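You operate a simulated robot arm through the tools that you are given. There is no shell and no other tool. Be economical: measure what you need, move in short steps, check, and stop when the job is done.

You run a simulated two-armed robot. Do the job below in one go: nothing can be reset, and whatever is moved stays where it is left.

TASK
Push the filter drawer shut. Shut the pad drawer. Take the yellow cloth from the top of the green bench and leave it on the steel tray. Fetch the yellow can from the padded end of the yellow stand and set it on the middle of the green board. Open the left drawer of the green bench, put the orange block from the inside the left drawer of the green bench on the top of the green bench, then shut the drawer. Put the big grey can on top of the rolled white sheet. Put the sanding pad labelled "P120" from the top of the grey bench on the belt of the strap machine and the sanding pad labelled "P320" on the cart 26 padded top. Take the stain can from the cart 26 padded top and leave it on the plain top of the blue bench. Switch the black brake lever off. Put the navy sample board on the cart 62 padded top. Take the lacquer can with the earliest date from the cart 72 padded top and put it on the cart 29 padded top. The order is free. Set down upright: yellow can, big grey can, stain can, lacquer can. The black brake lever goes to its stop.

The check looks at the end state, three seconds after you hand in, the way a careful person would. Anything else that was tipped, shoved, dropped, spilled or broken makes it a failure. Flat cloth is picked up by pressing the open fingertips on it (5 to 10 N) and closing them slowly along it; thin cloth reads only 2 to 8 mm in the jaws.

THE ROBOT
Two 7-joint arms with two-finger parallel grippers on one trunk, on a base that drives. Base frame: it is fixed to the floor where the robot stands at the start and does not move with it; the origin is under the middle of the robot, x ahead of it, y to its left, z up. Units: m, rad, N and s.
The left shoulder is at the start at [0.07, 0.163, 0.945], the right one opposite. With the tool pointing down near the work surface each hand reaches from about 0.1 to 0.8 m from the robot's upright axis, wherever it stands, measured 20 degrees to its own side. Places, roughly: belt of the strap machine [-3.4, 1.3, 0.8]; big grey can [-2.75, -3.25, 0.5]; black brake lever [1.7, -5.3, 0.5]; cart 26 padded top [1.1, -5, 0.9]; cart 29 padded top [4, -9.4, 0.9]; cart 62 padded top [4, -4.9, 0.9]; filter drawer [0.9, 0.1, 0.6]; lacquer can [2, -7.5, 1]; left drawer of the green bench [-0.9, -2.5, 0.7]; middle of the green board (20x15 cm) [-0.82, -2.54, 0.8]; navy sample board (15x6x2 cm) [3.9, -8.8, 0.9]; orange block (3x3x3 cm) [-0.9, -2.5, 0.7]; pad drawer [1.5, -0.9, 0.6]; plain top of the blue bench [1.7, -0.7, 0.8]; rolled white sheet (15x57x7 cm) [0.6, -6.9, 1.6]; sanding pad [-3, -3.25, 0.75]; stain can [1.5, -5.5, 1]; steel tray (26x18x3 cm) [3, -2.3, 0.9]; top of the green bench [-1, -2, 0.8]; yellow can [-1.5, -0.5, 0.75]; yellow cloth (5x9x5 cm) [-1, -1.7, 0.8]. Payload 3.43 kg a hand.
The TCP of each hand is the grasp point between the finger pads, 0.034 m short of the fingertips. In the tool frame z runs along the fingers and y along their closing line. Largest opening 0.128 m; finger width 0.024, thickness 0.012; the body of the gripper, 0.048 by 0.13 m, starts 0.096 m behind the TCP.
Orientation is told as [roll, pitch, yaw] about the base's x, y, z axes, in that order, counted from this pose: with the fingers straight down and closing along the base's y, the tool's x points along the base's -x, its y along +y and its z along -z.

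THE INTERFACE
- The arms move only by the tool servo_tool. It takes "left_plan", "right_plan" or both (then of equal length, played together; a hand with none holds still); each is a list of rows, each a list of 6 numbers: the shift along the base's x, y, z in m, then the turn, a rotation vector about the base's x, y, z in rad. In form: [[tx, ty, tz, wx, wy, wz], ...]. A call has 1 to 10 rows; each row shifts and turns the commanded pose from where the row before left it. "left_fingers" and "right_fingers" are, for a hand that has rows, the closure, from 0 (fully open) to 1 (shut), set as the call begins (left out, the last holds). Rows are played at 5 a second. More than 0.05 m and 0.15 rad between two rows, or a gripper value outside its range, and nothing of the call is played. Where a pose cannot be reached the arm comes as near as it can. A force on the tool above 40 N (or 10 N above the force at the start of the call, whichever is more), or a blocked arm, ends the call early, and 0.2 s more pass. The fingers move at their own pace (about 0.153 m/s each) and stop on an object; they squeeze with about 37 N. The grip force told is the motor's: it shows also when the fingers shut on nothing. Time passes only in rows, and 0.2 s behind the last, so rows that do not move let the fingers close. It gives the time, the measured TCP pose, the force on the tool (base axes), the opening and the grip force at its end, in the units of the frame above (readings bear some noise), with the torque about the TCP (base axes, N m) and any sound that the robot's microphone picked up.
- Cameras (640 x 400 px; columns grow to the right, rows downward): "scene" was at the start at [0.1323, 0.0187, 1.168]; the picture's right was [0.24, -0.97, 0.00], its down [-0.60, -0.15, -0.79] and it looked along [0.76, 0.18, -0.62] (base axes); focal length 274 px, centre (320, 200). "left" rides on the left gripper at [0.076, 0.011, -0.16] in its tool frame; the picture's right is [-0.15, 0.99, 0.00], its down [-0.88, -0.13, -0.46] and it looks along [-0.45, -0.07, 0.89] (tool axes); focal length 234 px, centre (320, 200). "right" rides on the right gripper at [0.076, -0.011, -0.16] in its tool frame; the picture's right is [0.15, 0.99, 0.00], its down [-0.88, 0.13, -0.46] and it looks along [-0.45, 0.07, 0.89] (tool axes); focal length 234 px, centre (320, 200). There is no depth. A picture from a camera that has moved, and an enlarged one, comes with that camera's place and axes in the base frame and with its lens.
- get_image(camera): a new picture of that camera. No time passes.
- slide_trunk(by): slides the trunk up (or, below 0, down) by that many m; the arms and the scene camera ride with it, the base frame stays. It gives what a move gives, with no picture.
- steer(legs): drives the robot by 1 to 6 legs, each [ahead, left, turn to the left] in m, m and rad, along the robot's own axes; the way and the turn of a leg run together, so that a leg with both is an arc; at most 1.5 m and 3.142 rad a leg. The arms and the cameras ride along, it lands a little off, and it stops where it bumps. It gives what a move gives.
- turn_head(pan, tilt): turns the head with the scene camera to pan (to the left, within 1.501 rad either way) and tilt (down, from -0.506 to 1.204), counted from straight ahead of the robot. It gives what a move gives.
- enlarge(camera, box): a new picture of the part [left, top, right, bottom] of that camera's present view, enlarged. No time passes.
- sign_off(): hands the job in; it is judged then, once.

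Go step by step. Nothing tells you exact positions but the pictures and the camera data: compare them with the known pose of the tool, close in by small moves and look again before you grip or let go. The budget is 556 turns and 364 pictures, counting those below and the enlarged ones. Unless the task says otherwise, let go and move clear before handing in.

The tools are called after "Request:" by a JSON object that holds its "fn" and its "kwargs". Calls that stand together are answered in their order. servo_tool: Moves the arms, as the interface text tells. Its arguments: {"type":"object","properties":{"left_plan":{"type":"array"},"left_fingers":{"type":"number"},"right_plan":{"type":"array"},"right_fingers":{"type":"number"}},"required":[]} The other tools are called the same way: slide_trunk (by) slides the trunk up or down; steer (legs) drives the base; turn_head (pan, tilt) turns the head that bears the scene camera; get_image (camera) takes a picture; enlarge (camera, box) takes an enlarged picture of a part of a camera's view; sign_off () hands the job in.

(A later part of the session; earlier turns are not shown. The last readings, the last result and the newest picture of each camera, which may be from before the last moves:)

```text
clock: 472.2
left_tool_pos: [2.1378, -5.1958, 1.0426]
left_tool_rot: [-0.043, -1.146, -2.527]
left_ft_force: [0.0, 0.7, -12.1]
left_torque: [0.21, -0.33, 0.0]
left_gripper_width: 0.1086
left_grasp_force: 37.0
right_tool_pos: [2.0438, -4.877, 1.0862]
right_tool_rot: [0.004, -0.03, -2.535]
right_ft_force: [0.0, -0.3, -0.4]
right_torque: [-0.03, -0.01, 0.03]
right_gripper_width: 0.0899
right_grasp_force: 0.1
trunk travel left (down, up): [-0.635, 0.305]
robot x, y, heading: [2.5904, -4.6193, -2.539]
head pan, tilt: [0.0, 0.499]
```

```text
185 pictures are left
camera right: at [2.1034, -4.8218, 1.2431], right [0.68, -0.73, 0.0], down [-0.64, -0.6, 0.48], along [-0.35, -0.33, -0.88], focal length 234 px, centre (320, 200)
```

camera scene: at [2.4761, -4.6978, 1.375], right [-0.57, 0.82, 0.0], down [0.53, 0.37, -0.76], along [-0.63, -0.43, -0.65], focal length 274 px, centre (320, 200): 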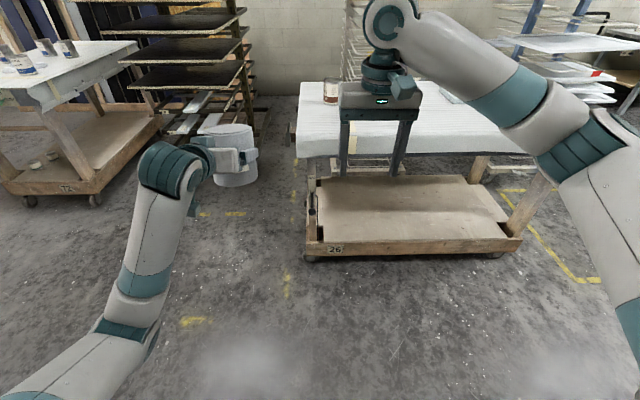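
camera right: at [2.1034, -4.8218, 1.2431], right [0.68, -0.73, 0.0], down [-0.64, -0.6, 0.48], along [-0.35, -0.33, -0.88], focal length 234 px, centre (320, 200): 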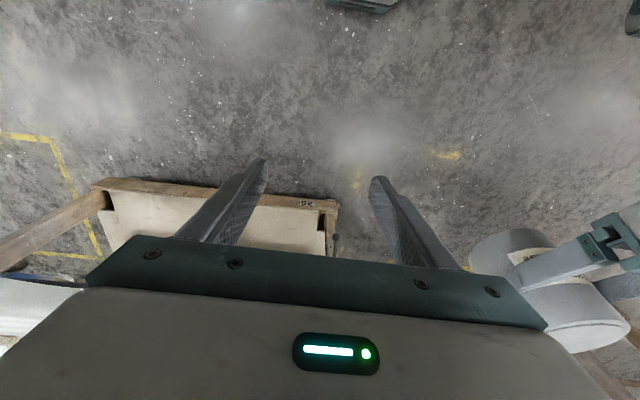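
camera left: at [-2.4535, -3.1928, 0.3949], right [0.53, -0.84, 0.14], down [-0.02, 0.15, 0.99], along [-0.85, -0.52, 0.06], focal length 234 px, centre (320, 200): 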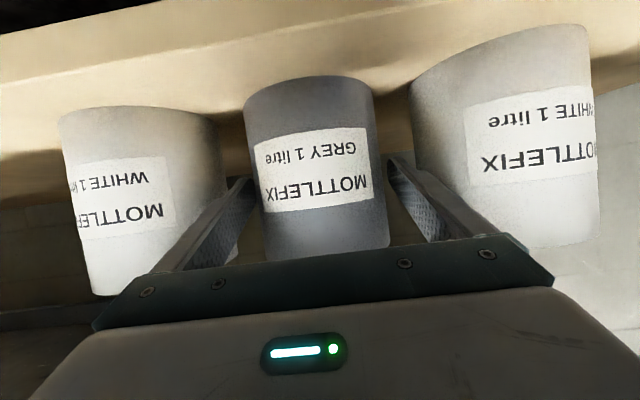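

The lever points down at ON, with the OFF label above it. The ball is at about (1.737, -5.247, 0.518) and the pivot at (1.686, -5.283, 0.568). I'll make the right hand horizontal, lower the trunk, grip the ball and swing it up.

Request:
{"fn": "steer", "kwargs": {"legs": [[0, 0.2, 0]]}}

Request:
{"fn": "servo_tool", "kwargs": {"right_plan": [[0, 0, 0, -0.083, 0.118, 0], [0, 0, 0, -0.083, 0.118, 0], [0, 0, 0, -0.083, 0.118, 0], [0, 0, 0, -0.083, 0.118, 0], [0, 0, 0, -0.083, 0.118, 0], [0, 0, 0, -0.083, 0.118, 0], [0, 0, 0, -0.083, 0.118, 0], [0, 0, 0, -0.083, 0.118, 0], [0, 0, 0, -0.083, 0.118, 0]], "right_fingers": 0.45}}

Request:
{"fn": "slide_trunk", "kwargs": {"by": -0.4}}

Request:
{"fn": "slide_trunk", "kwargs": {"by": -0.2}}

Request:
{"fn": "get_image", "kwargs": {"camera": "scene"}}

Request:
{"fn": "get_image", "kwargs": {"camera": "right"}}

```text
clock: 473.8
left_tool_pos: [2.2493, -5.3593, 1.042]
left_tool_rot: [-0.04, -1.146, -2.529]
left_ft_force: [0.2, -0.8, -12.9]
left_torque: [0.19, -0.31, -0.01]
left_gripper_width: 0.1088
left_grasp_force: 36.4
right_tool_pos: [2.1576, -5.041, 1.0865]
right_tool_rot: [0.006, -0.028, -2.538]
right_ft_force: [0.3, 0.5, 0.3]
right_torque: [0.0, 0.0, 0.01]
right_gripper_width: 0.0897
right_grasp_force: 0.0
trunk travel left (down, up): [-0.635, 0.305]
robot x, y, heading: [2.7042, -4.7848, -2.54]
head pan, tilt: [0.0, 0.499]
```

```text
clock: 475.8
left_tool_pos: [2.2486, -5.3598, 1.0426]
left_tool_rot: [-0.041, -1.148, -2.53]
left_ft_force: [0.1, -0.2, -11.8]
left_torque: [0.21, -0.35, 0.01]
left_gripper_width: 0.1086
left_grasp_force: 37.0
right_tool_pos: [2.1574, -5.0414, 1.0864]
right_tool_rot: [0.046, -1.327, -2.569]
right_ft_force: [0.2, -0.1, 0.3]
right_torque: [0.01, -0.03, 0.05]
right_gripper_width: 0.0706
right_grasp_force: 0.0
trunk travel left (down, up): [-0.635, 0.305]
robot x, y, heading: [2.7015, -4.7853, -2.544]
head pan, tilt: [0.0, 0.499]
```

```text
clock: 479.6
left_tool_pos: [2.2513, -5.3598, 0.6432]
left_tool_rot: [-0.043, -1.148, -2.53]
left_ft_force: [-0.1, 0.6, -11.6]
left_torque: [0.21, -0.31, 0.02]
left_gripper_width: 0.1084
left_grasp_force: 36.7
right_tool_pos: [2.1574, -5.0402, 0.6859]
right_tool_rot: [0.044, -1.328, -2.571]
right_ft_force: [0.1, -0.4, 0.9]
right_torque: [0.01, -0.02, 0.02]
right_gripper_width: 0.0704
right_grasp_force: 0.0
trunk travel left (down, up): [-0.235, 0.705]
robot x, y, heading: [2.7096, -4.7847, -2.541]
head pan, tilt: [0.0, 0.499]
```

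```text
clock: 481.8
left_tool_pos: [2.2506, -5.3599, 0.4428]
left_tool_rot: [-0.043, -1.147, -2.528]
left_ft_force: [0.1, 0.6, -12.4]
left_torque: [0.22, -0.31, 0.03]
left_gripper_width: 0.1087
left_grasp_force: 36.9
right_tool_pos: [2.1583, -5.0402, 0.4856]
right_tool_rot: [0.047, -1.329, -2.57]
right_ft_force: [-0.4, -0.6, -0.1]
right_torque: [0.01, -0.01, 0.0]
right_gripper_width: 0.0704
right_grasp_force: 0.0
trunk travel left (down, up): [-0.035, 0.905]
robot x, y, heading: [2.7014, -4.7802, -2.539]
head pan, tilt: [0.0, 0.499]
```

```text
184 pictures are left
camera scene: at [2.5854, -4.8657, 0.7928], right [-0.57, 0.82, 0.0], down [0.4, 0.27, -0.88], along [-0.72, -0.5, -0.48], focal length 274 px, centre (320, 200)
```

scene: 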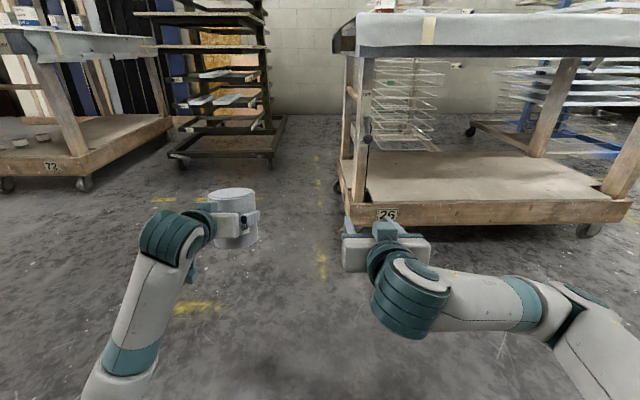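

```text
183 pictures are left
camera right: at [2.2931, -4.9317, 0.4507], right [0.6, -0.79, -0.13], down [0.26, 0.04, 0.97], along [-0.76, -0.61, 0.22], focal length 234 px, centre (320, 200)
```

right: 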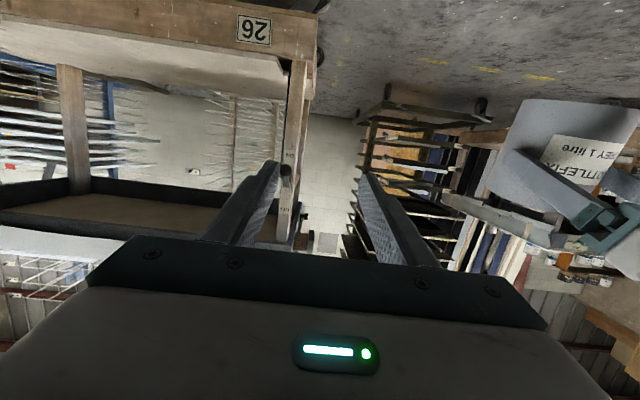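

Request:
{"fn": "steer", "kwargs": {"legs": [[0.32, 0, 0]]}}

Request:
{"fn": "servo_tool", "kwargs": {"right_plan": [[-0.02, 0.028, 0.017, 0, 0, 0], [-0.02, 0.028, 0.017, 0, 0, 0], [0, 0, 0, 0, 0, 0]]}}

Request:
{"fn": "get_image", "kwargs": {"camera": "right"}}

Request:
{"fn": "enlarge", "kwargs": {"camera": "scene", "box": [300, 80, 500, 205]}}

```text
clock: 483.9
left_tool_pos: [1.9813, -5.5394, 0.4416]
left_tool_rot: [-0.042, -1.146, -2.535]
left_ft_force: [-0.5, 0.4, -12.5]
left_torque: [0.21, -0.32, -0.02]
left_gripper_width: 0.1085
left_grasp_force: 37.4
right_tool_pos: [1.8897, -5.2207, 0.486]
right_tool_rot: [0.046, -1.328, -2.574]
right_ft_force: [0.0, 0.1, -0.5]
right_torque: [-0.03, 0.0, 0.0]
right_gripper_width: 0.0705
right_grasp_force: 0.0
trunk travel left (down, up): [-0.035, 0.905]
robot x, y, heading: [2.4362, -4.9677, -2.548]
head pan, tilt: [0.0, 0.499]
```

```text
clock: 484.8
left_tool_pos: [1.9803, -5.5415, 0.4413]
left_tool_rot: [-0.04, -1.144, -2.536]
left_ft_force: [0.2, -0.8, -12.4]
left_torque: [0.21, -0.32, -0.02]
left_gripper_width: 0.1086
left_grasp_force: 37.5
right_tool_pos: [1.845, -5.1697, 0.5204]
right_tool_rot: [0.043, -1.327, -2.572]
right_ft_force: [0.5, -0.2, -0.5]
right_torque: [-0.01, 0.01, 0.02]
right_gripper_width: 0.0705
right_grasp_force: 0.1
right hand out of reach, approached as far as the arm can: row 2
trunk travel left (down, up): [-0.035, 0.905]
robot x, y, heading: [2.4362, -4.9698, -2.543]
head pan, tilt: [0.0, 0.499]
```

```text
182 pictures are left
camera right: at [1.9806, -5.0611, 0.4854], right [0.6, -0.79, -0.13], down [0.26, 0.03, 0.97], along [-0.76, -0.61, 0.22], focal length 234 px, centre (320, 200)
```

right: 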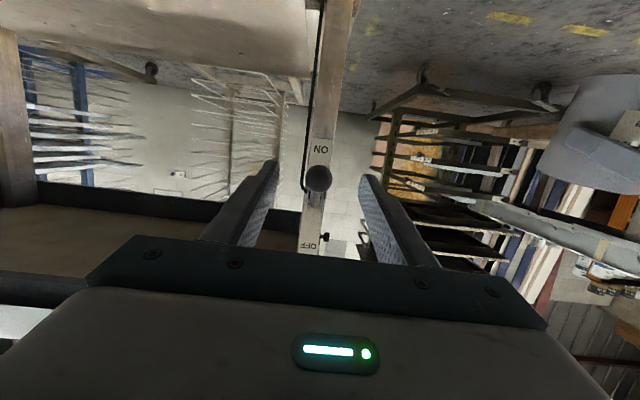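

```text
3.20 times, centred on (400, 142) of scene
camera zoom: at [2.3173, -5.048, 0.7927], right [-0.56, 0.83, 0.0], down [0.4, 0.27, -0.88], along [-0.73, -0.49, -0.48], focal length 878 px, centre (64, 384)
```

zoom: 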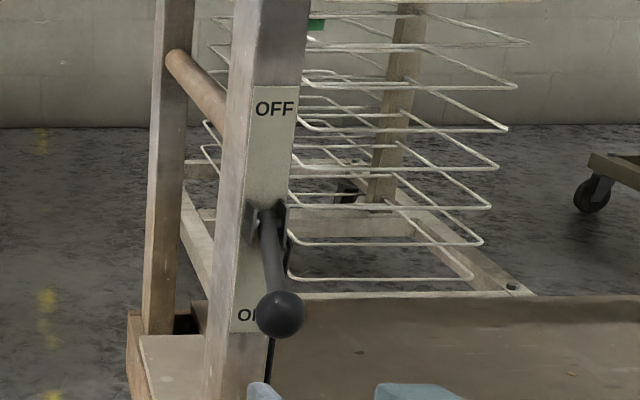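

The ball is centred between the fingers. I'll advance onto it and close.

Request:
{"fn": "servo_tool", "kwargs": {"right_plan": [[-0.03, -0.022, 0.001, 0, 0, 0], [-0.03, -0.022, 0.001, 0, 0, 0], [-0.028, -0.02, 0.001, 0, 0, 0], [-0.015, -0.01, 0, 0, 0, 0], [0, 0, 0, 0, 0, 0]]}}

Request:
{"fn": "get_image", "kwargs": {"camera": "right"}}

Request:
{"fn": "enlarge", "kwargs": {"camera": "scene", "box": [300, 80, 500, 205]}}

```text
clock: 485.9
left_tool_pos: [1.9808, -5.5423, 0.4419]
left_tool_rot: [-0.041, -1.146, -2.533]
left_ft_force: [0.6, -0.1, -11.9]
left_torque: [0.2, -0.33, 0.03]
left_gripper_width: 0.1084
left_grasp_force: 36.8
right_tool_pos: [1.7433, -5.2417, 0.5231]
right_tool_rot: [0.045, -1.327, -2.574]
right_ft_force: [0.4, 0.5, 0.8]
right_torque: [0.03, 0.0, 0.0]
right_gripper_width: 0.0704
right_grasp_force: 0.1
trunk travel left (down, up): [-0.035, 0.905]
robot x, y, heading: [2.4374, -4.9667, -2.54]
head pan, tilt: [0.0, 0.499]
```

```text
180 pictures are left
camera right: at [1.8778, -5.1341, 0.4879], right [0.6, -0.79, -0.13], down [0.26, 0.03, 0.97], along [-0.76, -0.61, 0.22], focal length 234 px, centre (320, 200)
```

right: 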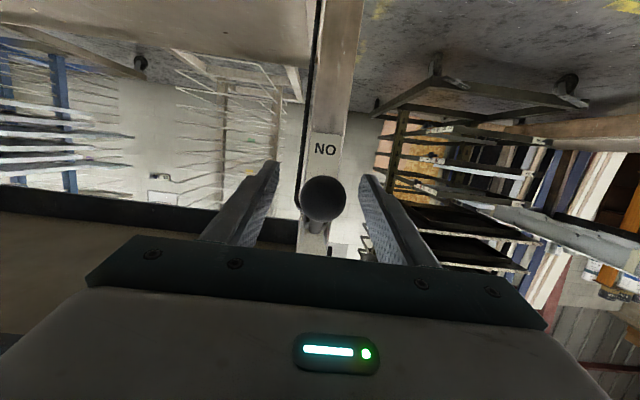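

```text
3.20 times, centred on (400, 142) of scene
camera zoom: at [2.3173, -5.048, 0.7927], right [-0.56, 0.83, 0.0], down [0.4, 0.27, -0.88], along [-0.73, -0.49, -0.48], focal length 878 px, centre (64, 384)
```

zoom: 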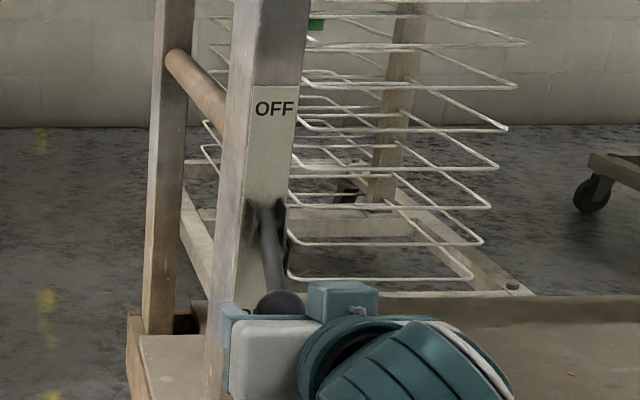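

Request:
{"fn": "servo_tool", "kwargs": {"right_plan": [[0, 0, 0, 0, 0, 0], [0, 0, 0, 0, 0, 0], [0, 0, 0, 0, 0, 0]], "right_fingers": 1}}

Request:
{"fn": "servo_tool", "kwargs": {"right_plan": [[0.0083, 0.0058, 0.019, 0, 0, 0], [0.0036, 0.0025, 0.0209, 0, 0, 0], [-0.0012, -0.0009, 0.0214, 0, 0, 0], [-0.006, -0.0042, 0.0201, 0, 0, 0], [0, 0, 0, 0, 0, 0]]}}

Request:
{"fn": "enlarge", "kwargs": {"camera": "scene", "box": [300, 80, 500, 205]}}

```text
clock: 486.8
left_tool_pos: [1.9816, -5.542, 0.4433]
left_tool_rot: [-0.043, -1.147, -2.531]
left_ft_force: [0.5, 0.6, -12.4]
left_torque: [0.18, -0.33, 0.0]
left_gripper_width: 0.1083
left_grasp_force: 36.7
right_tool_pos: [1.7445, -5.244, 0.5235]
right_tool_rot: [0.045, -1.326, -2.568]
right_ft_force: [9.3, -12.0, 0.4]
right_torque: [0.01, 0.06, 0.34]
right_gripper_width: 0.0362
right_grasp_force: 36.5
trunk travel left (down, up): [-0.035, 0.905]
robot x, y, heading: [2.4376, -4.9666, -2.541]
head pan, tilt: [0.0, 0.499]
```

```text
clock: 487.9
left_tool_pos: [1.9804, -5.537, 0.443]
left_tool_rot: [-0.042, -1.147, -2.534]
left_ft_force: [-0.5, -0.2, -11.8]
left_torque: [0.17, -0.34, 0.0]
left_gripper_width: 0.1086
left_grasp_force: 37.1
right_tool_pos: [1.7464, -5.2381, 0.6051]
right_tool_rot: [0.045, -1.329, -2.579]
right_ft_force: [0.8, -0.3, -0.2]
right_torque: [0.02, 0.03, -0.03]
right_gripper_width: 0.0002
right_grasp_force: 33.1
trunk travel left (down, up): [-0.035, 0.905]
robot x, y, heading: [2.4366, -4.9633, -2.544]
head pan, tilt: [0.0, 0.499]
```

```text
3.20 times, centred on (400, 142) of scene
camera zoom: at [2.3169, -5.0478, 0.7928], right [-0.56, 0.83, 0.0], down [0.4, 0.27, -0.88], along [-0.73, -0.49, -0.48], focal length 878 px, centre (64, 384)
```

zoom: 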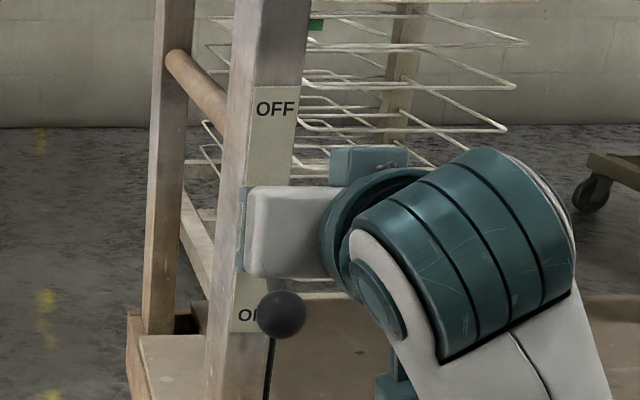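

The grip slipped and the lever is still at ON. I'll push it up from underneath with closed fingers instead.

Request:
{"fn": "servo_tool", "kwargs": {"right_plan": [[0.035, 0.025, 0, 0, 0, 0], [0.035, 0.025, 0, 0, 0, 0], [0.01, 0.01, -0.045, 0, 0, 0], [0, 0, -0.045, 0, 0, 0], [0, 0, -0.04, 0, 0, 0], [-0.032, -0.023, 0, 0, 0, 0], [-0.032, -0.023, 0, 0, 0, 0], [-0.018, -0.014, 0, 0, 0, 0]]}}

Request:
{"fn": "enlarge", "kwargs": {"camera": "scene", "box": [300, 80, 500, 205]}}

Request:
{"fn": "get_image", "kwargs": {"camera": "right"}}

```text
clock: 489.8
left_tool_pos: [1.9811, -5.5401, 0.4414]
left_tool_rot: [-0.044, -1.146, -2.535]
left_ft_force: [-0.7, -0.5, -12.5]
left_torque: [0.2, -0.35, -0.01]
left_gripper_width: 0.1083
left_grasp_force: 36.5
right_tool_pos: [1.7442, -5.2375, 0.4743]
right_tool_rot: [0.043, -1.327, -2.573]
right_ft_force: [-0.2, -0.5, 0.5]
right_torque: [-0.02, 0.03, -0.02]
right_gripper_width: 0.0
right_grasp_force: 33.2
trunk travel left (down, up): [-0.035, 0.905]
robot x, y, heading: [2.4346, -4.9658, -2.544]
head pan, tilt: [0.0, 0.499]
```

```text
3.20 times, centred on (400, 142) of scene
camera zoom: at [2.3173, -5.048, 0.7927], right [-0.56, 0.83, 0.0], down [0.4, 0.27, -0.88], along [-0.73, -0.49, -0.48], focal length 878 px, centre (64, 384)
```

zoom: 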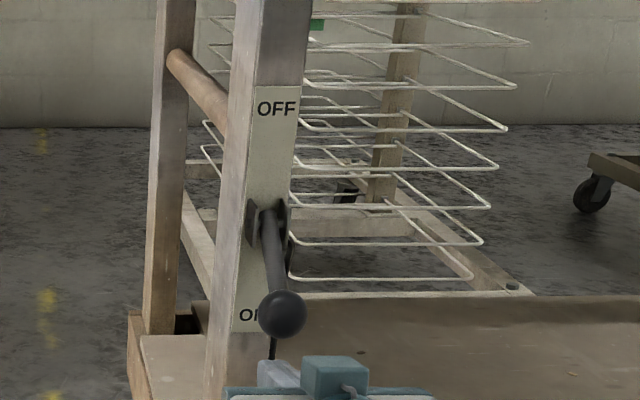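

```text
176 pictures are left
camera right: at [1.8805, -5.1304, 0.4393], right [0.6, -0.79, -0.13], down [0.26, 0.03, 0.97], along [-0.76, -0.61, 0.22], focal length 234 px, centre (320, 200)
```

right: 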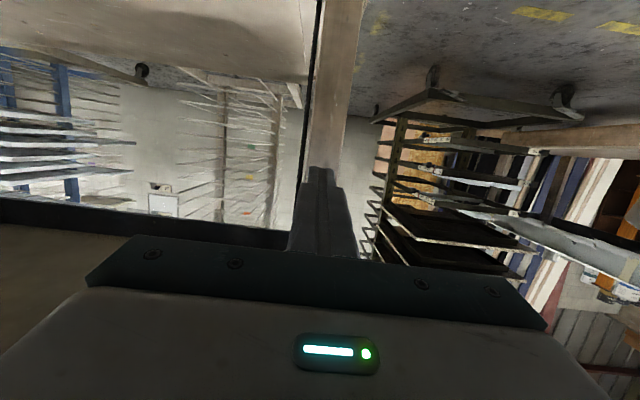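

Request:
{"fn": "servo_tool", "kwargs": {"right_plan": [[0, 0, 0.015, 0, 0, 0], [0, 0, 0.015, 0, 0, 0], [0, 0, 0.015, 0, 0, 0], [0, 0, 0.015, 0, 0, 0], [0, 0, 0.015, 0, 0, 0]]}}

Request:
{"fn": "enlarge", "kwargs": {"camera": "scene", "box": [300, 80, 500, 205]}}

```text
clock: 490.6
left_tool_pos: [1.9802, -5.5388, 0.4398]
left_tool_rot: [-0.038, -1.141, -2.537]
left_ft_force: [-1.0, 0.0, -12.4]
left_torque: [0.19, -0.34, 0.03]
left_gripper_width: 0.1083
left_grasp_force: 37.0
right_tool_pos: [1.7476, -5.2387, 0.5078]
right_tool_rot: [0.038, -1.307, -2.565]
right_ft_force: [0.1, 0.3, -6.3]
right_torque: [-0.02, 0.06, 0.03]
right_gripper_width: 0.0
right_grasp_force: 32.6
trunk travel left (down, up): [-0.035, 0.905]
robot x, y, heading: [2.437, -4.9674, -2.542]
head pan, tilt: [0.0, 0.499]
stopped in row 3 (right hand): the force on the tool passed its limit at 56 N (the readings are from after the stop); the commanded pose is now the measured one
```

```text
3.20 times, centred on (400, 142) of scene
camera zoom: at [2.3172, -5.0478, 0.7927], right [-0.56, 0.83, 0.0], down [0.4, 0.27, -0.88], along [-0.73, -0.49, -0.48], focal length 878 px, centre (64, 384)
```

zoom: 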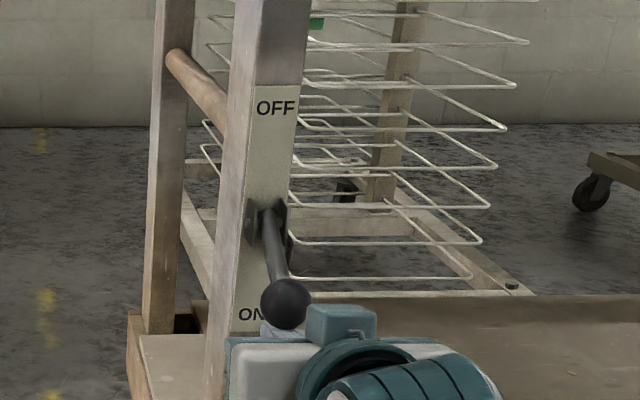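

The lever yields a little, but it's stiff. I'll keep pushing up in small steps.

Request:
{"fn": "servo_tool", "kwargs": {"right_plan": [[0, 0, 0.008, 0, 0, 0], [0, 0, 0.008, 0, 0, 0], [0, 0, 0.008, 0, 0, 0], [0, 0, 0.008, 0, 0, 0], [0, 0, 0.008, 0, 0, 0], [0, 0, 0.008, 0, 0, 0]]}}

Request:
{"fn": "servo_tool", "kwargs": {"right_plan": [[0, 0, 0.008, 0, 0, 0], [0, 0, 0.008, 0, 0, 0], [0, 0, 0.008, 0, 0, 0], [0, 0, 0.008, 0, 0, 0], [0, 0, 0.008, 0, 0, 0], [0, 0, 0.008, 0, 0, 0]]}}

Request:
{"fn": "enlarge", "kwargs": {"camera": "scene", "box": [300, 80, 500, 205]}}

```text
clock: 491.0
left_tool_pos: [1.98, -5.5386, 0.4379]
left_tool_rot: [-0.039, -1.138, -2.54]
left_ft_force: [0.6, 0.0, -11.5]
left_torque: [0.22, -0.3, 0.01]
left_gripper_width: 0.1083
left_grasp_force: 36.6
right_tool_pos: [1.7477, -5.2377, 0.5096]
right_tool_rot: [0.029, -1.295, -2.559]
right_ft_force: [1.0, 1.1, -5.7]
right_torque: [-0.01, 0.05, 0.02]
right_gripper_width: 0.0001
right_grasp_force: 33.3
trunk travel left (down, up): [-0.035, 0.905]
robot x, y, heading: [2.4368, -4.9637, -2.545]
head pan, tilt: [0.0, 0.499]
stopped in row 2 (right hand): the force on the tool passed its limit at 48 N (the readings are from after the stop); the commanded pose is now the measured one
```

```text
clock: 491.4
left_tool_pos: [1.9812, -5.5379, 0.4369]
left_tool_rot: [-0.037, -1.132, -2.541]
left_ft_force: [0.4, 0.0, -11.9]
left_torque: [0.23, -0.35, 0.01]
left_gripper_width: 0.1083
left_grasp_force: 37.1
right_tool_pos: [1.7485, -5.2363, 0.511]
right_tool_rot: [0.027, -1.284, -2.553]
right_ft_force: [0.1, 0.8, -5.8]
right_torque: [-0.06, 0.04, 0.05]
right_gripper_width: 0.0001
right_grasp_force: 33.2
trunk travel left (down, up): [-0.035, 0.905]
robot x, y, heading: [2.4367, -4.9675, -2.546]
head pan, tilt: [0.0, 0.499]
stopped in row 2 (right hand): the force on the tool passed its limit at 48 N (the readings are from after the stop); the commanded pose is now the measured one
```

```text
3.20 times, centred on (400, 142) of scene
camera zoom: at [2.3178, -5.0472, 0.7928], right [-0.56, 0.83, 0.0], down [0.4, 0.27, -0.88], along [-0.73, -0.49, -0.48], focal length 878 px, centre (64, 384)
```

zoom: 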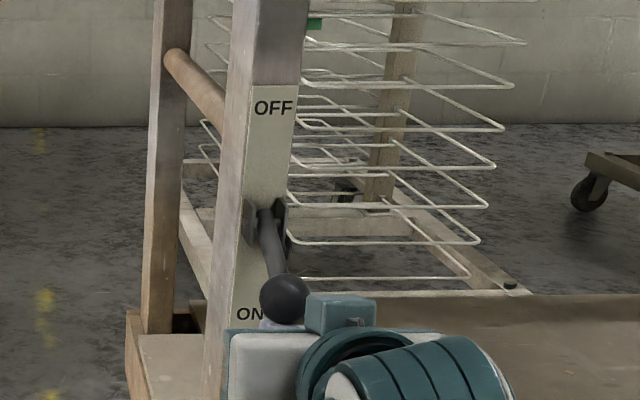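

The hand's force limit stops me early. I'll try lifting with the trunk while the finger stays under the ball.

Request:
{"fn": "slide_trunk", "kwargs": {"by": 0.03}}

Request:
{"fn": "enlarge", "kwargs": {"camera": "scene", "box": [300, 80, 500, 205]}}

```text
clock: 491.8
left_tool_pos: [1.9792, -5.5369, 0.4424]
left_tool_rot: [-0.033, -1.128, -2.544]
left_ft_force: [-0.1, -0.8, -14.0]
left_torque: [0.2, -0.3, 0.03]
left_gripper_width: 0.1084
left_grasp_force: 36.9
right_tool_pos: [1.7493, -5.2359, 0.5149]
right_tool_rot: [0.022, -1.273, -2.548]
right_ft_force: [-0.2, 1.3, -3.9]
right_torque: [-0.02, 0.02, 0.02]
right_gripper_width: 0.0002
right_grasp_force: 33.4
trunk travel left (down, up): [-0.043, 0.897]
robot x, y, heading: [2.437, -4.9666, -2.549]
head pan, tilt: [0.0, 0.499]
stopped: the force on the tool passed its limit at 56 N (the readings are from after the stop); the commanded pose is now the measured one
```

```text
3.20 times, centred on (400, 142) of scene
camera zoom: at [2.3179, -5.0471, 0.801], right [-0.56, 0.83, 0.0], down [0.4, 0.27, -0.88], along [-0.73, -0.49, -0.48], focal length 878 px, centre (64, 384)
```

zoom: 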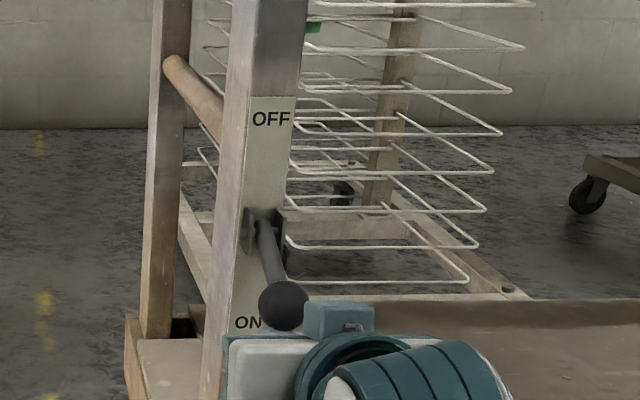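

The ball did rise about 1.5 cm, so pushing up is right. I'll use slower rows to avoid force spikes.

Request:
{"fn": "servo_tool", "kwargs": {"right_plan": [[0, 0, 0.003, 0, 0, 0], [0, 0, 0.003, 0, 0, 0], [0, 0, 0.003, 0, 0, 0], [0, 0, 0.003, 0, 0, 0], [0, 0, 0.003, 0, 0, 0], [0, 0, 0.003, 0, 0, 0], [0, 0, 0.003, 0, 0, 0], [0, 0, 0.003, 0, 0, 0], [0, 0, 0.003, 0, 0, 0], [0, 0, 0.003, 0, 0, 0]]}}

```text
clock: 494.0
left_tool_pos: [1.9792, -5.5376, 0.4462]
left_tool_rot: [-0.039, -1.135, -2.539]
left_ft_force: [-0.5, 0.1, -11.7]
left_torque: [0.22, -0.27, 0.03]
left_gripper_width: 0.1085
left_grasp_force: 37.0
right_tool_pos: [1.7511, -5.2365, 0.545]
right_tool_rot: [0.021, -1.274, -2.549]
right_ft_force: [2.1, 1.6, -2.6]
right_torque: [-0.01, 0.03, 0.01]
right_gripper_width: 0.0
right_grasp_force: 33.2
trunk travel left (down, up): [-0.043, 0.897]
robot x, y, heading: [2.4361, -4.9671, -2.552]
head pan, tilt: [0.0, 0.499]
```

Request:
{"fn": "enlarge", "kwargs": {"camera": "scene", "box": [300, 80, 500, 205]}}

```text
3.20 times, centred on (400, 142) of scene
camera zoom: at [2.3183, -5.0468, 0.8008], right [-0.56, 0.83, 0.0], down [0.4, 0.27, -0.88], along [-0.73, -0.49, -0.48], focal length 878 px, centre (64, 384)
```

zoom: 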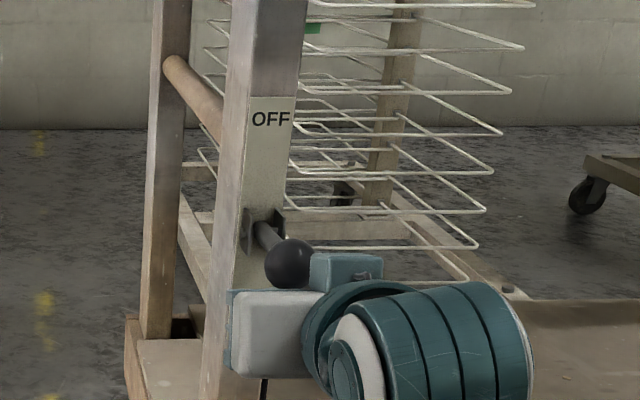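

The lever is nearly horizontal and moves with little force when I go slowly. I'll continue.

Request:
{"fn": "servo_tool", "kwargs": {"right_plan": [[0, 0, 0.004, 0, 0, 0], [0, 0, 0.004, 0, 0, 0], [0, 0, 0.004, 0, 0, 0], [0, 0, 0.004, 0, 0, 0], [0, 0, 0.004, 0, 0, 0], [0, 0, 0.004, 0, 0, 0], [0, 0, 0.004, 0, 0, 0], [0, 0, 0.004, 0, 0, 0], [0, 0, 0.004, 0, 0, 0], [0, 0, 0.004, 0, 0, 0]]}}

Request:
{"fn": "servo_tool", "kwargs": {"right_plan": [[-0.001, -0.001, 0.003, 0, 0, 0], [-0.001, -0.001, 0.003, 0, 0, 0], [-0.001, -0.001, 0.003, 0, 0, 0], [-0.001, -0.001, 0.003, 0, 0, 0], [-0.001, -0.001, 0.003, 0, 0, 0], [-0.001, -0.001, 0.003, 0, 0, 0], [-0.001, -0.001, 0.003, 0, 0, 0], [-0.001, -0.001, 0.003, 0, 0, 0]]}}

Request:
{"fn": "enlarge", "kwargs": {"camera": "scene", "box": [300, 80, 500, 205]}}

```text
clock: 496.2
left_tool_pos: [1.9798, -5.5372, 0.4454]
left_tool_rot: [-0.038, -1.134, -2.541]
left_ft_force: [-0.5, 0.4, -12.5]
left_torque: [0.2, -0.33, -0.01]
left_gripper_width: 0.1087
left_grasp_force: 36.6
right_tool_pos: [1.7501, -5.2357, 0.5867]
right_tool_rot: [0.021, -1.276, -2.55]
right_ft_force: [0.0, 0.3, -0.3]
right_torque: [-0.02, -0.02, 0.02]
right_gripper_width: 0.0001
right_grasp_force: 32.7
trunk travel left (down, up): [-0.043, 0.897]
robot x, y, heading: [2.4368, -4.9648, -2.544]
head pan, tilt: [0.0, 0.499]
```

```text
clock: 497.3
left_tool_pos: [1.9801, -5.5372, 0.4435]
left_tool_rot: [-0.036, -1.13, -2.543]
left_ft_force: [-0.1, 0.5, -11.2]
left_torque: [0.22, -0.36, -0.02]
left_gripper_width: 0.1085
left_grasp_force: 37.3
right_tool_pos: [1.7454, -5.2389, 0.5924]
right_tool_rot: [0.017, -1.255, -2.546]
right_ft_force: [1.4, 1.3, -7.7]
right_torque: [0.04, 0.05, -0.1]
right_gripper_width: 0.0001
right_grasp_force: 32.8
trunk travel left (down, up): [-0.043, 0.897]
robot x, y, heading: [2.4363, -4.9692, -2.546]
head pan, tilt: [0.0, 0.499]
stopped in row 5 (right hand): the force on the tool passed its limit at 45 N (the readings are from after the stop); the commanded pose is now the measured one
```

```text
3.20 times, centred on (400, 142) of scene
camera zoom: at [2.3183, -5.0466, 0.8008], right [-0.56, 0.83, 0.0], down [0.4, 0.27, -0.88], along [-0.73, -0.49, -0.48], focal length 878 px, centre (64, 384)
```

zoom: 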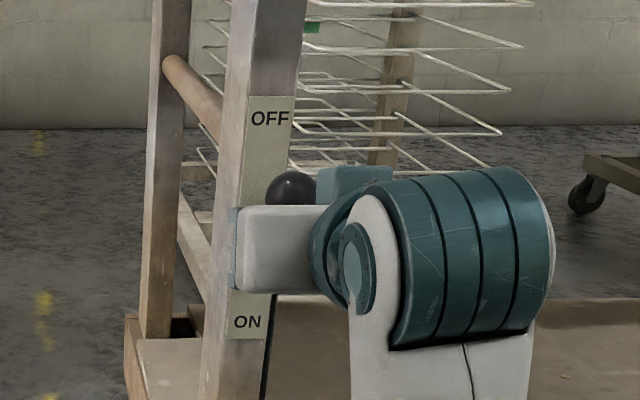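

Request:
{"fn": "servo_tool", "kwargs": {"right_plan": [[-0.001, -0.001, 0.002, 0, 0, 0], [-0.001, -0.001, 0.002, 0, 0, 0], [-0.001, -0.001, 0.002, 0, 0, 0], [-0.001, -0.001, 0.002, 0, 0, 0], [-0.001, -0.001, 0.002, 0, 0, 0], [-0.001, -0.001, 0.002, 0, 0, 0]]}}

Request:
{"fn": "servo_tool", "kwargs": {"right_plan": [[-0.002, -0.0015, 0.002, 0, 0, 0], [-0.002, -0.0015, 0.002, 0, 0, 0], [-0.002, -0.0015, 0.002, 0, 0, 0], [-0.002, -0.0015, 0.002, 0, 0, 0], [-0.002, -0.0015, 0.002, 0, 0, 0], [-0.002, -0.0015, 0.002, 0, 0, 0]]}}

Request:
{"fn": "enlarge", "kwargs": {"camera": "scene", "box": [300, 80, 500, 205]}}

```text
clock: 497.9
left_tool_pos: [1.9801, -5.536, 0.4416]
left_tool_rot: [-0.035, -1.129, -2.544]
left_ft_force: [0.1, 0.5, -12.0]
left_torque: [0.21, -0.36, 0.0]
left_gripper_width: 0.1086
left_grasp_force: 37.2
right_tool_pos: [1.7444, -5.2402, 0.5935]
right_tool_rot: [0.013, -1.247, -2.544]
right_ft_force: [1.9, 1.4, -7.5]
right_torque: [0.03, 0.02, -0.1]
right_gripper_width: 0.0
right_grasp_force: 32.4
trunk travel left (down, up): [-0.043, 0.897]
robot x, y, heading: [2.4386, -4.9651, -2.552]
head pan, tilt: [0.0, 0.499]
stopped in row 2 (right hand): the force on the tool passed its limit at 44 N (the readings are from after the stop); the commanded pose is now the measured one
```

```text
clock: 498.4
left_tool_pos: [1.9797, -5.5348, 0.4412]
left_tool_rot: [-0.034, -1.124, -2.547]
left_ft_force: [0.7, 0.0, -10.9]
left_torque: [0.21, -0.32, -0.02]
left_gripper_width: 0.1082
left_grasp_force: 37.0
right_tool_pos: [1.7441, -5.2407, 0.5911]
right_tool_rot: [0.01, -1.239, -2.539]
right_ft_force: [1.2, 1.1, -5.1]
right_torque: [0.12, -0.05, -0.01]
right_gripper_width: 0.0002
right_grasp_force: 33.1
trunk travel left (down, up): [-0.043, 0.897]
robot x, y, heading: [2.4406, -4.9637, -2.552]
head pan, tilt: [0.0, 0.499]
stopped in row 2 (right hand): the force on the tool passed its limit at 45 N (the readings are from after the stop); the commanded pose is now the measured one
```

```text
3.20 times, centred on (400, 142) of scene
camera zoom: at [2.3194, -5.0457, 0.801], right [-0.56, 0.83, 0.0], down [0.4, 0.27, -0.88], along [-0.73, -0.49, -0.48], focal length 878 px, centre (64, 384)
```

zoom: 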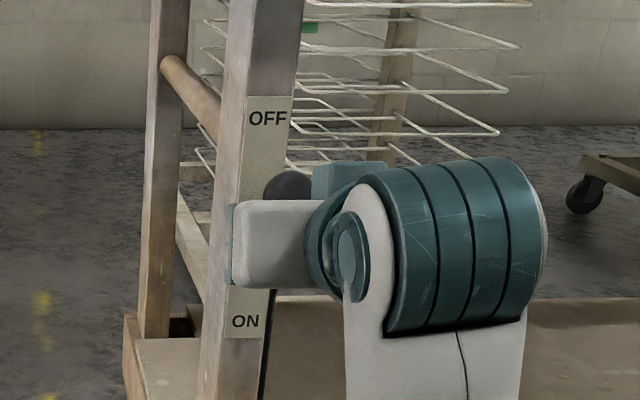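

I'll back the hand out and check the lever's angle.

Request:
{"fn": "servo_tool", "kwargs": {"right_plan": [[0.0, 0.0, -0.006, 0, 0, 0], [0.03, 0.021, 0, 0, 0, 0], [0.035, 0.025, 0, 0, 0, 0], [0.035, 0.025, -0.04, 0, 0, 0], [0, 0, -0.04, 0, 0, 0]]}}

Request:
{"fn": "enlarge", "kwargs": {"camera": "scene", "box": [300, 80, 500, 205]}}

Request:
{"fn": "get_image", "kwargs": {"camera": "right"}}

```text
refused: row 4 steps farther than a row can; nothing moved
```

```text
3.20 times, centred on (400, 142) of scene
camera zoom: at [2.3194, -5.0457, 0.801], right [-0.56, 0.83, 0.0], down [0.4, 0.27, -0.88], along [-0.73, -0.49, -0.48], focal length 878 px, centre (64, 384)
```

zoom: 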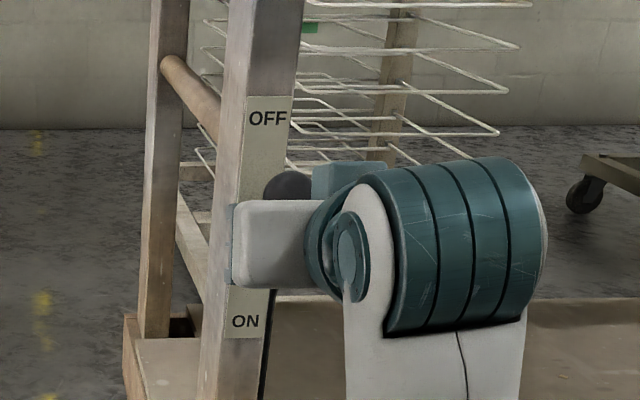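

```text
168 pictures are left
camera right: at [1.8808, -5.1322, 0.5721], right [0.61, -0.78, -0.14], down [0.19, -0.02, 0.98], along [-0.77, -0.62, 0.14], focal length 234 px, centre (320, 200)
```

right: 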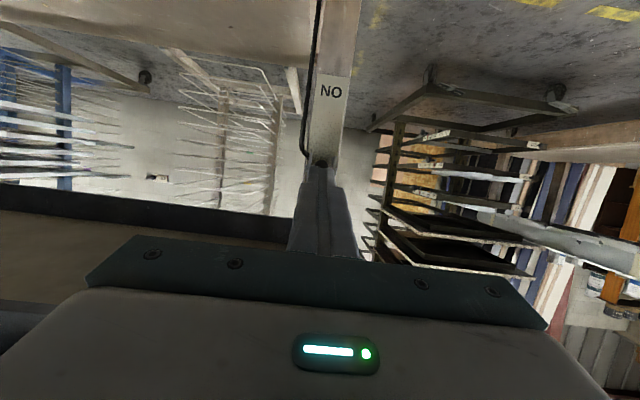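

Request:
{"fn": "servo_tool", "kwargs": {"right_plan": [[0.0, 0.0, -0.006, 0, 0, 0], [0.03, 0.021, 0, 0, 0, 0], [0.035, 0.025, 0, 0, 0, 0], [0.03, 0.02, 0, 0, 0, 0], [0, 0, -0.045, 0, 0, 0], [0, 0, -0.04, 0, 0, 0]]}}

Request:
{"fn": "enlarge", "kwargs": {"camera": "scene", "box": [300, 80, 500, 205]}}

Request:
{"fn": "get_image", "kwargs": {"camera": "right"}}

```text
clock: 500.0
left_tool_pos: [1.9795, -5.5355, 0.4417]
left_tool_rot: [-0.034, -1.126, -2.545]
left_ft_force: [-0.5, 0.4, -11.3]
left_torque: [0.2, -0.31, 0.0]
left_gripper_width: 0.1085
left_grasp_force: 36.8
right_tool_pos: [1.8263, -5.1643, 0.5278]
right_tool_rot: [-0.103, -1.293, -2.461]
right_ft_force: [0.4, 0.6, 0.9]
right_torque: [-0.02, -0.05, 0.0]
right_gripper_width: 0.0002
right_grasp_force: 33.4
trunk travel left (down, up): [-0.043, 0.897]
robot x, y, heading: [2.4369, -4.9693, -2.552]
head pan, tilt: [0.0, 0.499]
stopped in row 6 (right hand): the arm was blocked; the commanded pose is now the measured one
```

```text
3.20 times, centred on (400, 142) of scene
camera zoom: at [2.3197, -5.0456, 0.8007], right [-0.56, 0.83, 0.0], down [0.4, 0.27, -0.88], along [-0.73, -0.49, -0.48], focal length 878 px, centre (64, 384)
```

zoom: 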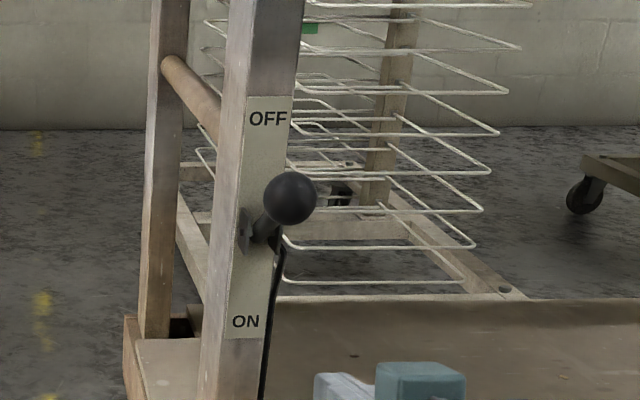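

```text
166 pictures are left
camera right: at [1.9647, -5.0596, 0.4987], right [0.58, -0.8, -0.17], down [0.25, -0.02, 0.97], along [-0.78, -0.6, 0.19], focal length 234 px, centre (320, 200)
```

right: 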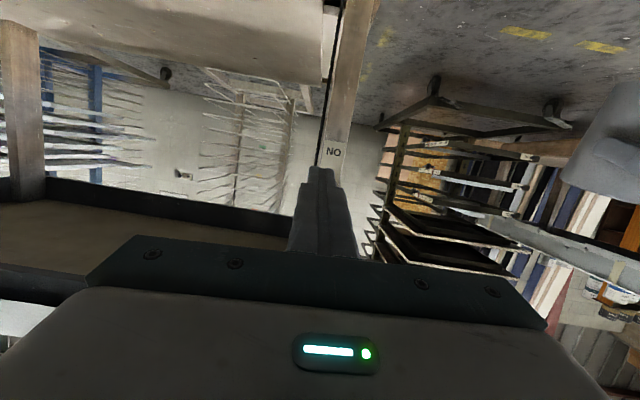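

The lever now points up towards OFF, about 43° above horizontal, from 36° below. I'll push the ball inward slowly to confirm it's at its stop.

Request:
{"fn": "servo_tool", "kwargs": {"right_plan": [[0, 0, 0.035, 0, 0, 0], [0, 0, 0.035, 0, 0, 0], [0, 0, 0.03, 0, 0, 0], [-0.012, -0.014, 0.005, 0, 0, 0], [-0.012, -0.014, 0, 0, 0, 0], [-0.012, -0.012, 0, 0, 0, 0]]}}

Request:
{"fn": "enlarge", "kwargs": {"camera": "scene", "box": [300, 80, 500, 205]}}

Request:
{"fn": "get_image", "kwargs": {"camera": "right"}}

```text
clock: 501.4
left_tool_pos: [1.9793, -5.5352, 0.4434]
left_tool_rot: [-0.038, -1.132, -2.543]
left_ft_force: [0.3, -0.3, -11.6]
left_torque: [0.15, -0.37, -0.01]
left_gripper_width: 0.1089
left_grasp_force: 37.4
right_tool_pos: [1.7901, -5.2045, 0.6306]
right_tool_rot: [-0.093, -1.287, -2.468]
right_ft_force: [0.7, 0.3, -0.3]
right_torque: [-0.01, -0.03, 0.0]
right_gripper_width: 0.0002
right_grasp_force: 32.6
trunk travel left (down, up): [-0.043, 0.897]
robot x, y, heading: [2.4405, -4.9638, -2.554]
head pan, tilt: [0.0, 0.499]
```

```text
3.20 times, centred on (400, 142) of scene
camera zoom: at [2.3194, -5.0457, 0.8008], right [-0.56, 0.83, 0.0], down [0.4, 0.27, -0.88], along [-0.73, -0.49, -0.48], focal length 878 px, centre (64, 384)
```

zoom: 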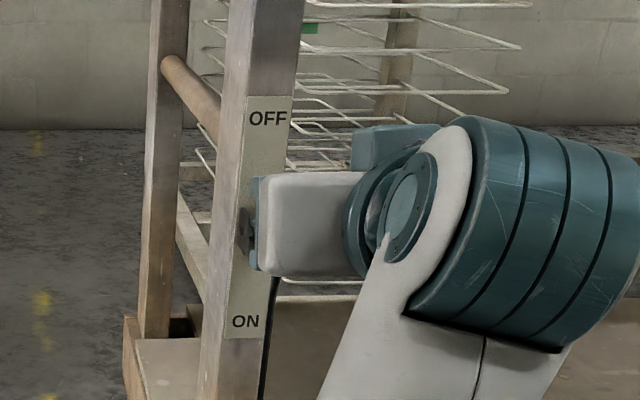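

```text
164 pictures are left
camera right: at [1.9293, -5.0998, 0.6026], right [0.58, -0.8, -0.17], down [0.25, -0.02, 0.97], along [-0.78, -0.6, 0.18], focal length 234 px, centre (320, 200)
```

right: 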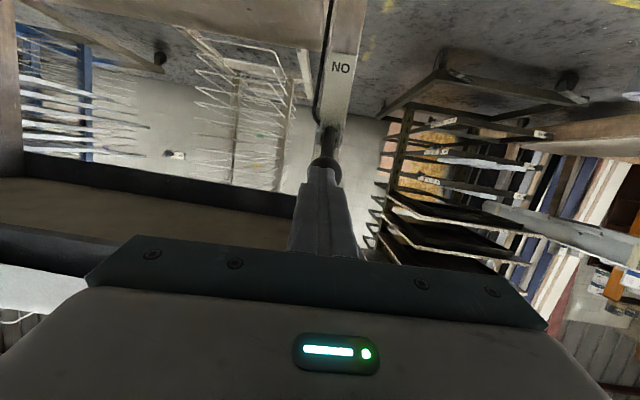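

Request:
{"fn": "servo_tool", "kwargs": {"right_plan": [[-0.004, -0.003, 0, 0, 0, 0], [-0.004, -0.003, 0, 0, 0, 0], [-0.003, -0.002, 0, 0, 0, 0], [-0.002, -0.0015, 0, 0, 0, 0], [-0.002, -0.0015, 0, 0, 0, 0], [-0.002, -0.0015, 0, 0, 0, 0], [-0.002, -0.0015, 0, 0, 0, 0], [-0.002, -0.0015, 0, 0, 0, 0], [-0.002, -0.0015, 0, 0, 0, 0], [-0.002, -0.0015, 0, 0, 0, 0]]}}

Request:
{"fn": "get_image", "kwargs": {"camera": "right"}}

```text
clock: 502.6
left_tool_pos: [1.9804, -5.5328, 0.4417]
left_tool_rot: [-0.033, -1.127, -2.55]
left_ft_force: [-0.3, 0.1, -11.9]
left_torque: [0.21, -0.33, -0.02]
left_gripper_width: 0.1083
left_grasp_force: 37.0
right_tool_pos: [1.7787, -5.214, 0.6318]
right_tool_rot: [-0.085, -1.287, -2.472]
right_ft_force: [9.0, 7.9, 1.8]
right_torque: [0.01, 0.02, 0.01]
right_gripper_width: 0.0001
right_grasp_force: 32.9
trunk travel left (down, up): [-0.043, 0.897]
robot x, y, heading: [2.4392, -4.9653, -2.553]
head pan, tilt: [0.0, 0.499]
stopped in row 5 (right hand): the force on the tool passed its limit at 41 N (the readings are from after the stop); the commanded pose is now the measured one
```

```text
163 pictures are left
camera right: at [1.9171, -5.1082, 0.6033], right [0.58, -0.8, -0.16], down [0.25, -0.02, 0.97], along [-0.78, -0.6, 0.18], focal length 234 px, centre (320, 200)
```

right: 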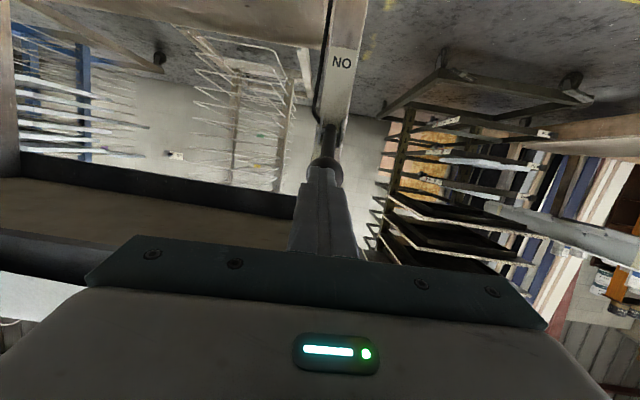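

The lever is at its stop at OFF. I'll retreat, raise the trunk and return the right hand to vertical for the stain can.

Request:
{"fn": "steer", "kwargs": {"legs": [[-0.35, 0, 0]]}}

Request:
{"fn": "slide_trunk", "kwargs": {"by": 0.4}}

Request:
{"fn": "slide_trunk", "kwargs": {"by": 0.2}}

Request:
{"fn": "servo_tool", "kwargs": {"right_plan": [[0, 0, 0, 0.083, -0.118, 0], [0, 0, 0, 0.083, -0.118, 0], [0, 0, 0, 0.083, -0.118, 0], [0, 0, 0, 0.083, -0.118, 0], [0, 0, 0, 0.083, -0.118, 0], [0, 0, 0, 0.083, -0.118, 0], [0, 0, 0, 0.083, -0.118, 0], [0, 0, 0, 0.083, -0.118, 0], [0, 0, 0, 0.073, -0.104, 0]], "right_fingers": 0}}

Request:
{"fn": "turn_head", "kwargs": {"pan": 0, "tilt": 0.6}}

Request:
{"fn": "get_image", "kwargs": {"camera": "scene"}}

```text
clock: 504.9
left_tool_pos: [2.2676, -5.3407, 0.4433]
left_tool_rot: [-0.035, -1.129, -2.547]
left_ft_force: [-0.7, -0.2, -11.9]
left_torque: [0.17, -0.3, -0.02]
left_gripper_width: 0.1082
left_grasp_force: 36.8
right_tool_pos: [2.0645, -5.0212, 0.6297]
right_tool_rot: [-0.089, -1.286, -2.474]
right_ft_force: [0.5, 0.5, -0.7]
right_torque: [0.04, 0.03, 0.04]
right_gripper_width: 0.0001
right_grasp_force: 32.7
trunk travel left (down, up): [-0.043, 0.897]
robot x, y, heading: [2.7306, -4.7677, -2.549]
head pan, tilt: [0.0, 0.499]
```

```text
clock: 508.7
left_tool_pos: [2.2669, -5.3411, 0.8424]
left_tool_rot: [-0.037, -1.129, -2.547]
left_ft_force: [0.6, 0.0, -12.4]
left_torque: [0.17, -0.3, 0.03]
left_gripper_width: 0.1085
left_grasp_force: 37.5
right_tool_pos: [2.0649, -5.0213, 1.0296]
right_tool_rot: [-0.088, -1.285, -2.475]
right_ft_force: [0.0, 0.6, -0.4]
right_torque: [-0.02, -0.01, 0.0]
right_gripper_width: 0.0
right_grasp_force: 32.5
trunk travel left (down, up): [-0.443, 0.497]
robot x, y, heading: [2.7307, -4.7735, -2.549]
head pan, tilt: [0.0, 0.499]
```

```text
clock: 510.9
left_tool_pos: [2.2666, -5.3411, 1.0437]
left_tool_rot: [-0.038, -1.129, -2.546]
left_ft_force: [0.4, -0.1, -13.2]
left_torque: [0.14, -0.33, -0.03]
left_gripper_width: 0.1086
left_grasp_force: 37.3
right_tool_pos: [2.0653, -5.0228, 1.2297]
right_tool_rot: [-0.09, -1.287, -2.473]
right_ft_force: [0.7, -0.2, 0.6]
right_torque: [-0.02, 0.0, 0.0]
right_gripper_width: 0.0002
right_grasp_force: 33.6
trunk travel left (down, up): [-0.643, 0.297]
robot x, y, heading: [2.7301, -4.7707, -2.557]
head pan, tilt: [0.0, 0.499]
```

```text
clock: 512.9
left_tool_pos: [2.2661, -5.3385, 1.0441]
left_tool_rot: [-0.031, -1.132, -2.551]
left_ft_force: [-0.6, 0.7, -11.6]
left_torque: [0.16, -0.36, 0.05]
left_gripper_width: 0.1088
left_grasp_force: 37.1
right_tool_pos: [1.9782, -5.0586, 1.2073]
right_tool_rot: [-0.032, -0.007, -2.514]
right_ft_force: [-0.1, 0.5, 0.3]
right_torque: [-0.07, 0.02, 0.0]
right_gripper_width: 0.128
right_grasp_force: 0.1
right hand out of reach, approached as far as the arm can: row 2, 3, 4, 5, 6, 9
trunk travel left (down, up): [-0.643, 0.297]
robot x, y, heading: [2.7286, -4.7691, -2.555]
head pan, tilt: [0.0, 0.499]
```

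```text
clock: 513.5
left_tool_pos: [2.2662, -5.3406, 1.0429]
left_tool_rot: [-0.036, -1.129, -2.546]
left_ft_force: [0.2, -0.4, -12.7]
left_torque: [0.17, -0.3, -0.01]
left_gripper_width: 0.1085
left_grasp_force: 36.7
right_tool_pos: [1.9786, -5.0618, 1.2078]
right_tool_rot: [-0.034, -0.007, -2.515]
right_ft_force: [1.1, -0.9, -0.4]
right_torque: [-0.03, 0.04, 0.0]
right_gripper_width: 0.1277
right_grasp_force: 0.1
trunk travel left (down, up): [-0.643, 0.297]
robot x, y, heading: [2.7274, -4.7726, -2.553]
head pan, tilt: [0.0, 0.6]
```

```text
162 pictures are left
camera scene: at [2.6099, -4.8517, 1.3917], right [-0.56, 0.83, 0.0], down [0.47, 0.31, -0.82], along [-0.69, -0.46, -0.57], focal length 274 px, centre (320, 200)
```

scene: 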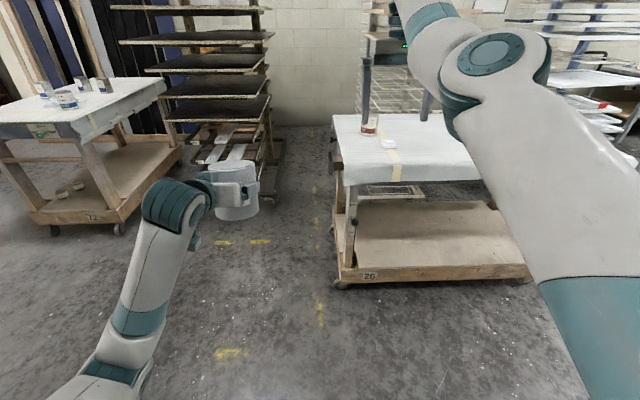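

The right arm ended in an elbow-up posture. I'll back up and use the same extend-and-retract reset.

Request:
{"fn": "steer", "kwargs": {"legs": [[-0.3, 0, 0]]}}

Request:
{"fn": "servo_tool", "kwargs": {"right_plan": [[0, 0, -0.045, 0, 0, 0], [0, 0, -0.045, 0, 0, 0], [0, 0, -0.045, 0, 0, 0], [0, 0, -0.045, 0, 0, 0], [0, 0, -0.045, 0, 0, 0], [-0.03, -0.02, -0.03, 0, 0, 0], [-0.03, -0.02, -0.03, 0, 0, 0], [-0.03, -0.02, -0.03, 0, 0, 0]]}}

Request:
{"fn": "servo_tool", "kwargs": {"right_plan": [[0.038, 0.026, 0, 0, 0, 0], [0.038, 0.026, 0, 0, 0, 0], [0.038, 0.026, 0, 0, 0, 0], [0.038, 0.026, 0, 0, 0, 0], [0.038, 0.026, 0, 0, 0, 0], [0.038, 0.026, 0, 0, 0, 0], [0.038, 0.026, 0.02, 0, 0, 0]]}}

Request:
{"fn": "get_image", "kwargs": {"camera": "scene"}}

```text
clock: 515.6
left_tool_pos: [2.515, -5.1764, 1.0435]
left_tool_rot: [-0.037, -1.129, -2.545]
left_ft_force: [0.4, -0.2, -12.6]
left_torque: [0.2, -0.36, 0.0]
left_gripper_width: 0.1083
left_grasp_force: 36.6
right_tool_pos: [2.2274, -4.8976, 1.2066]
right_tool_rot: [-0.035, -0.006, -2.511]
right_ft_force: [-0.3, 0.0, -0.3]
right_torque: [0.01, 0.01, -0.02]
right_gripper_width: 0.1279
right_grasp_force: 0.1
trunk travel left (down, up): [-0.643, 0.297]
robot x, y, heading: [2.9761, -4.6081, -2.55]
head pan, tilt: [0.0, 0.6]
```

```text
clock: 517.4
left_tool_pos: [2.5147, -5.1764, 1.0419]
left_tool_rot: [-0.035, -1.127, -2.548]
left_ft_force: [0.1, -0.3, -12.4]
left_torque: [0.21, -0.3, -0.03]
left_gripper_width: 0.1086
left_grasp_force: 36.7
right_tool_pos: [2.1782, -4.9232, 0.8926]
right_tool_rot: [-0.035, -0.007, -2.512]
right_ft_force: [0.3, 0.5, -0.1]
right_torque: [0.04, 0.02, -0.01]
right_gripper_width: 0.128
right_grasp_force: 0.0
right hand out of reach, approached as far as the arm can: row 7, 8
trunk travel left (down, up): [-0.643, 0.297]
robot x, y, heading: [2.9733, -4.6039, -2.553]
head pan, tilt: [0.0, 0.6]
```

```text
refused: row 7 steps farther than a row can; nothing moved
```

```text
161 pictures are left
camera scene: at [2.8567, -4.686, 1.3916], right [-0.56, 0.83, 0.0], down [0.47, 0.32, -0.82], along [-0.68, -0.46, -0.57], focal length 274 px, centre (320, 200)
```

scene: 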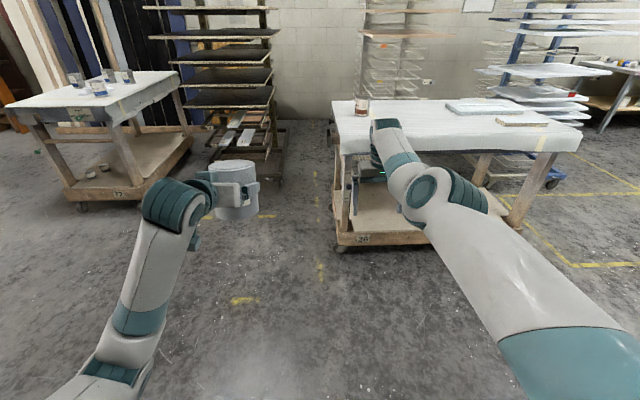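

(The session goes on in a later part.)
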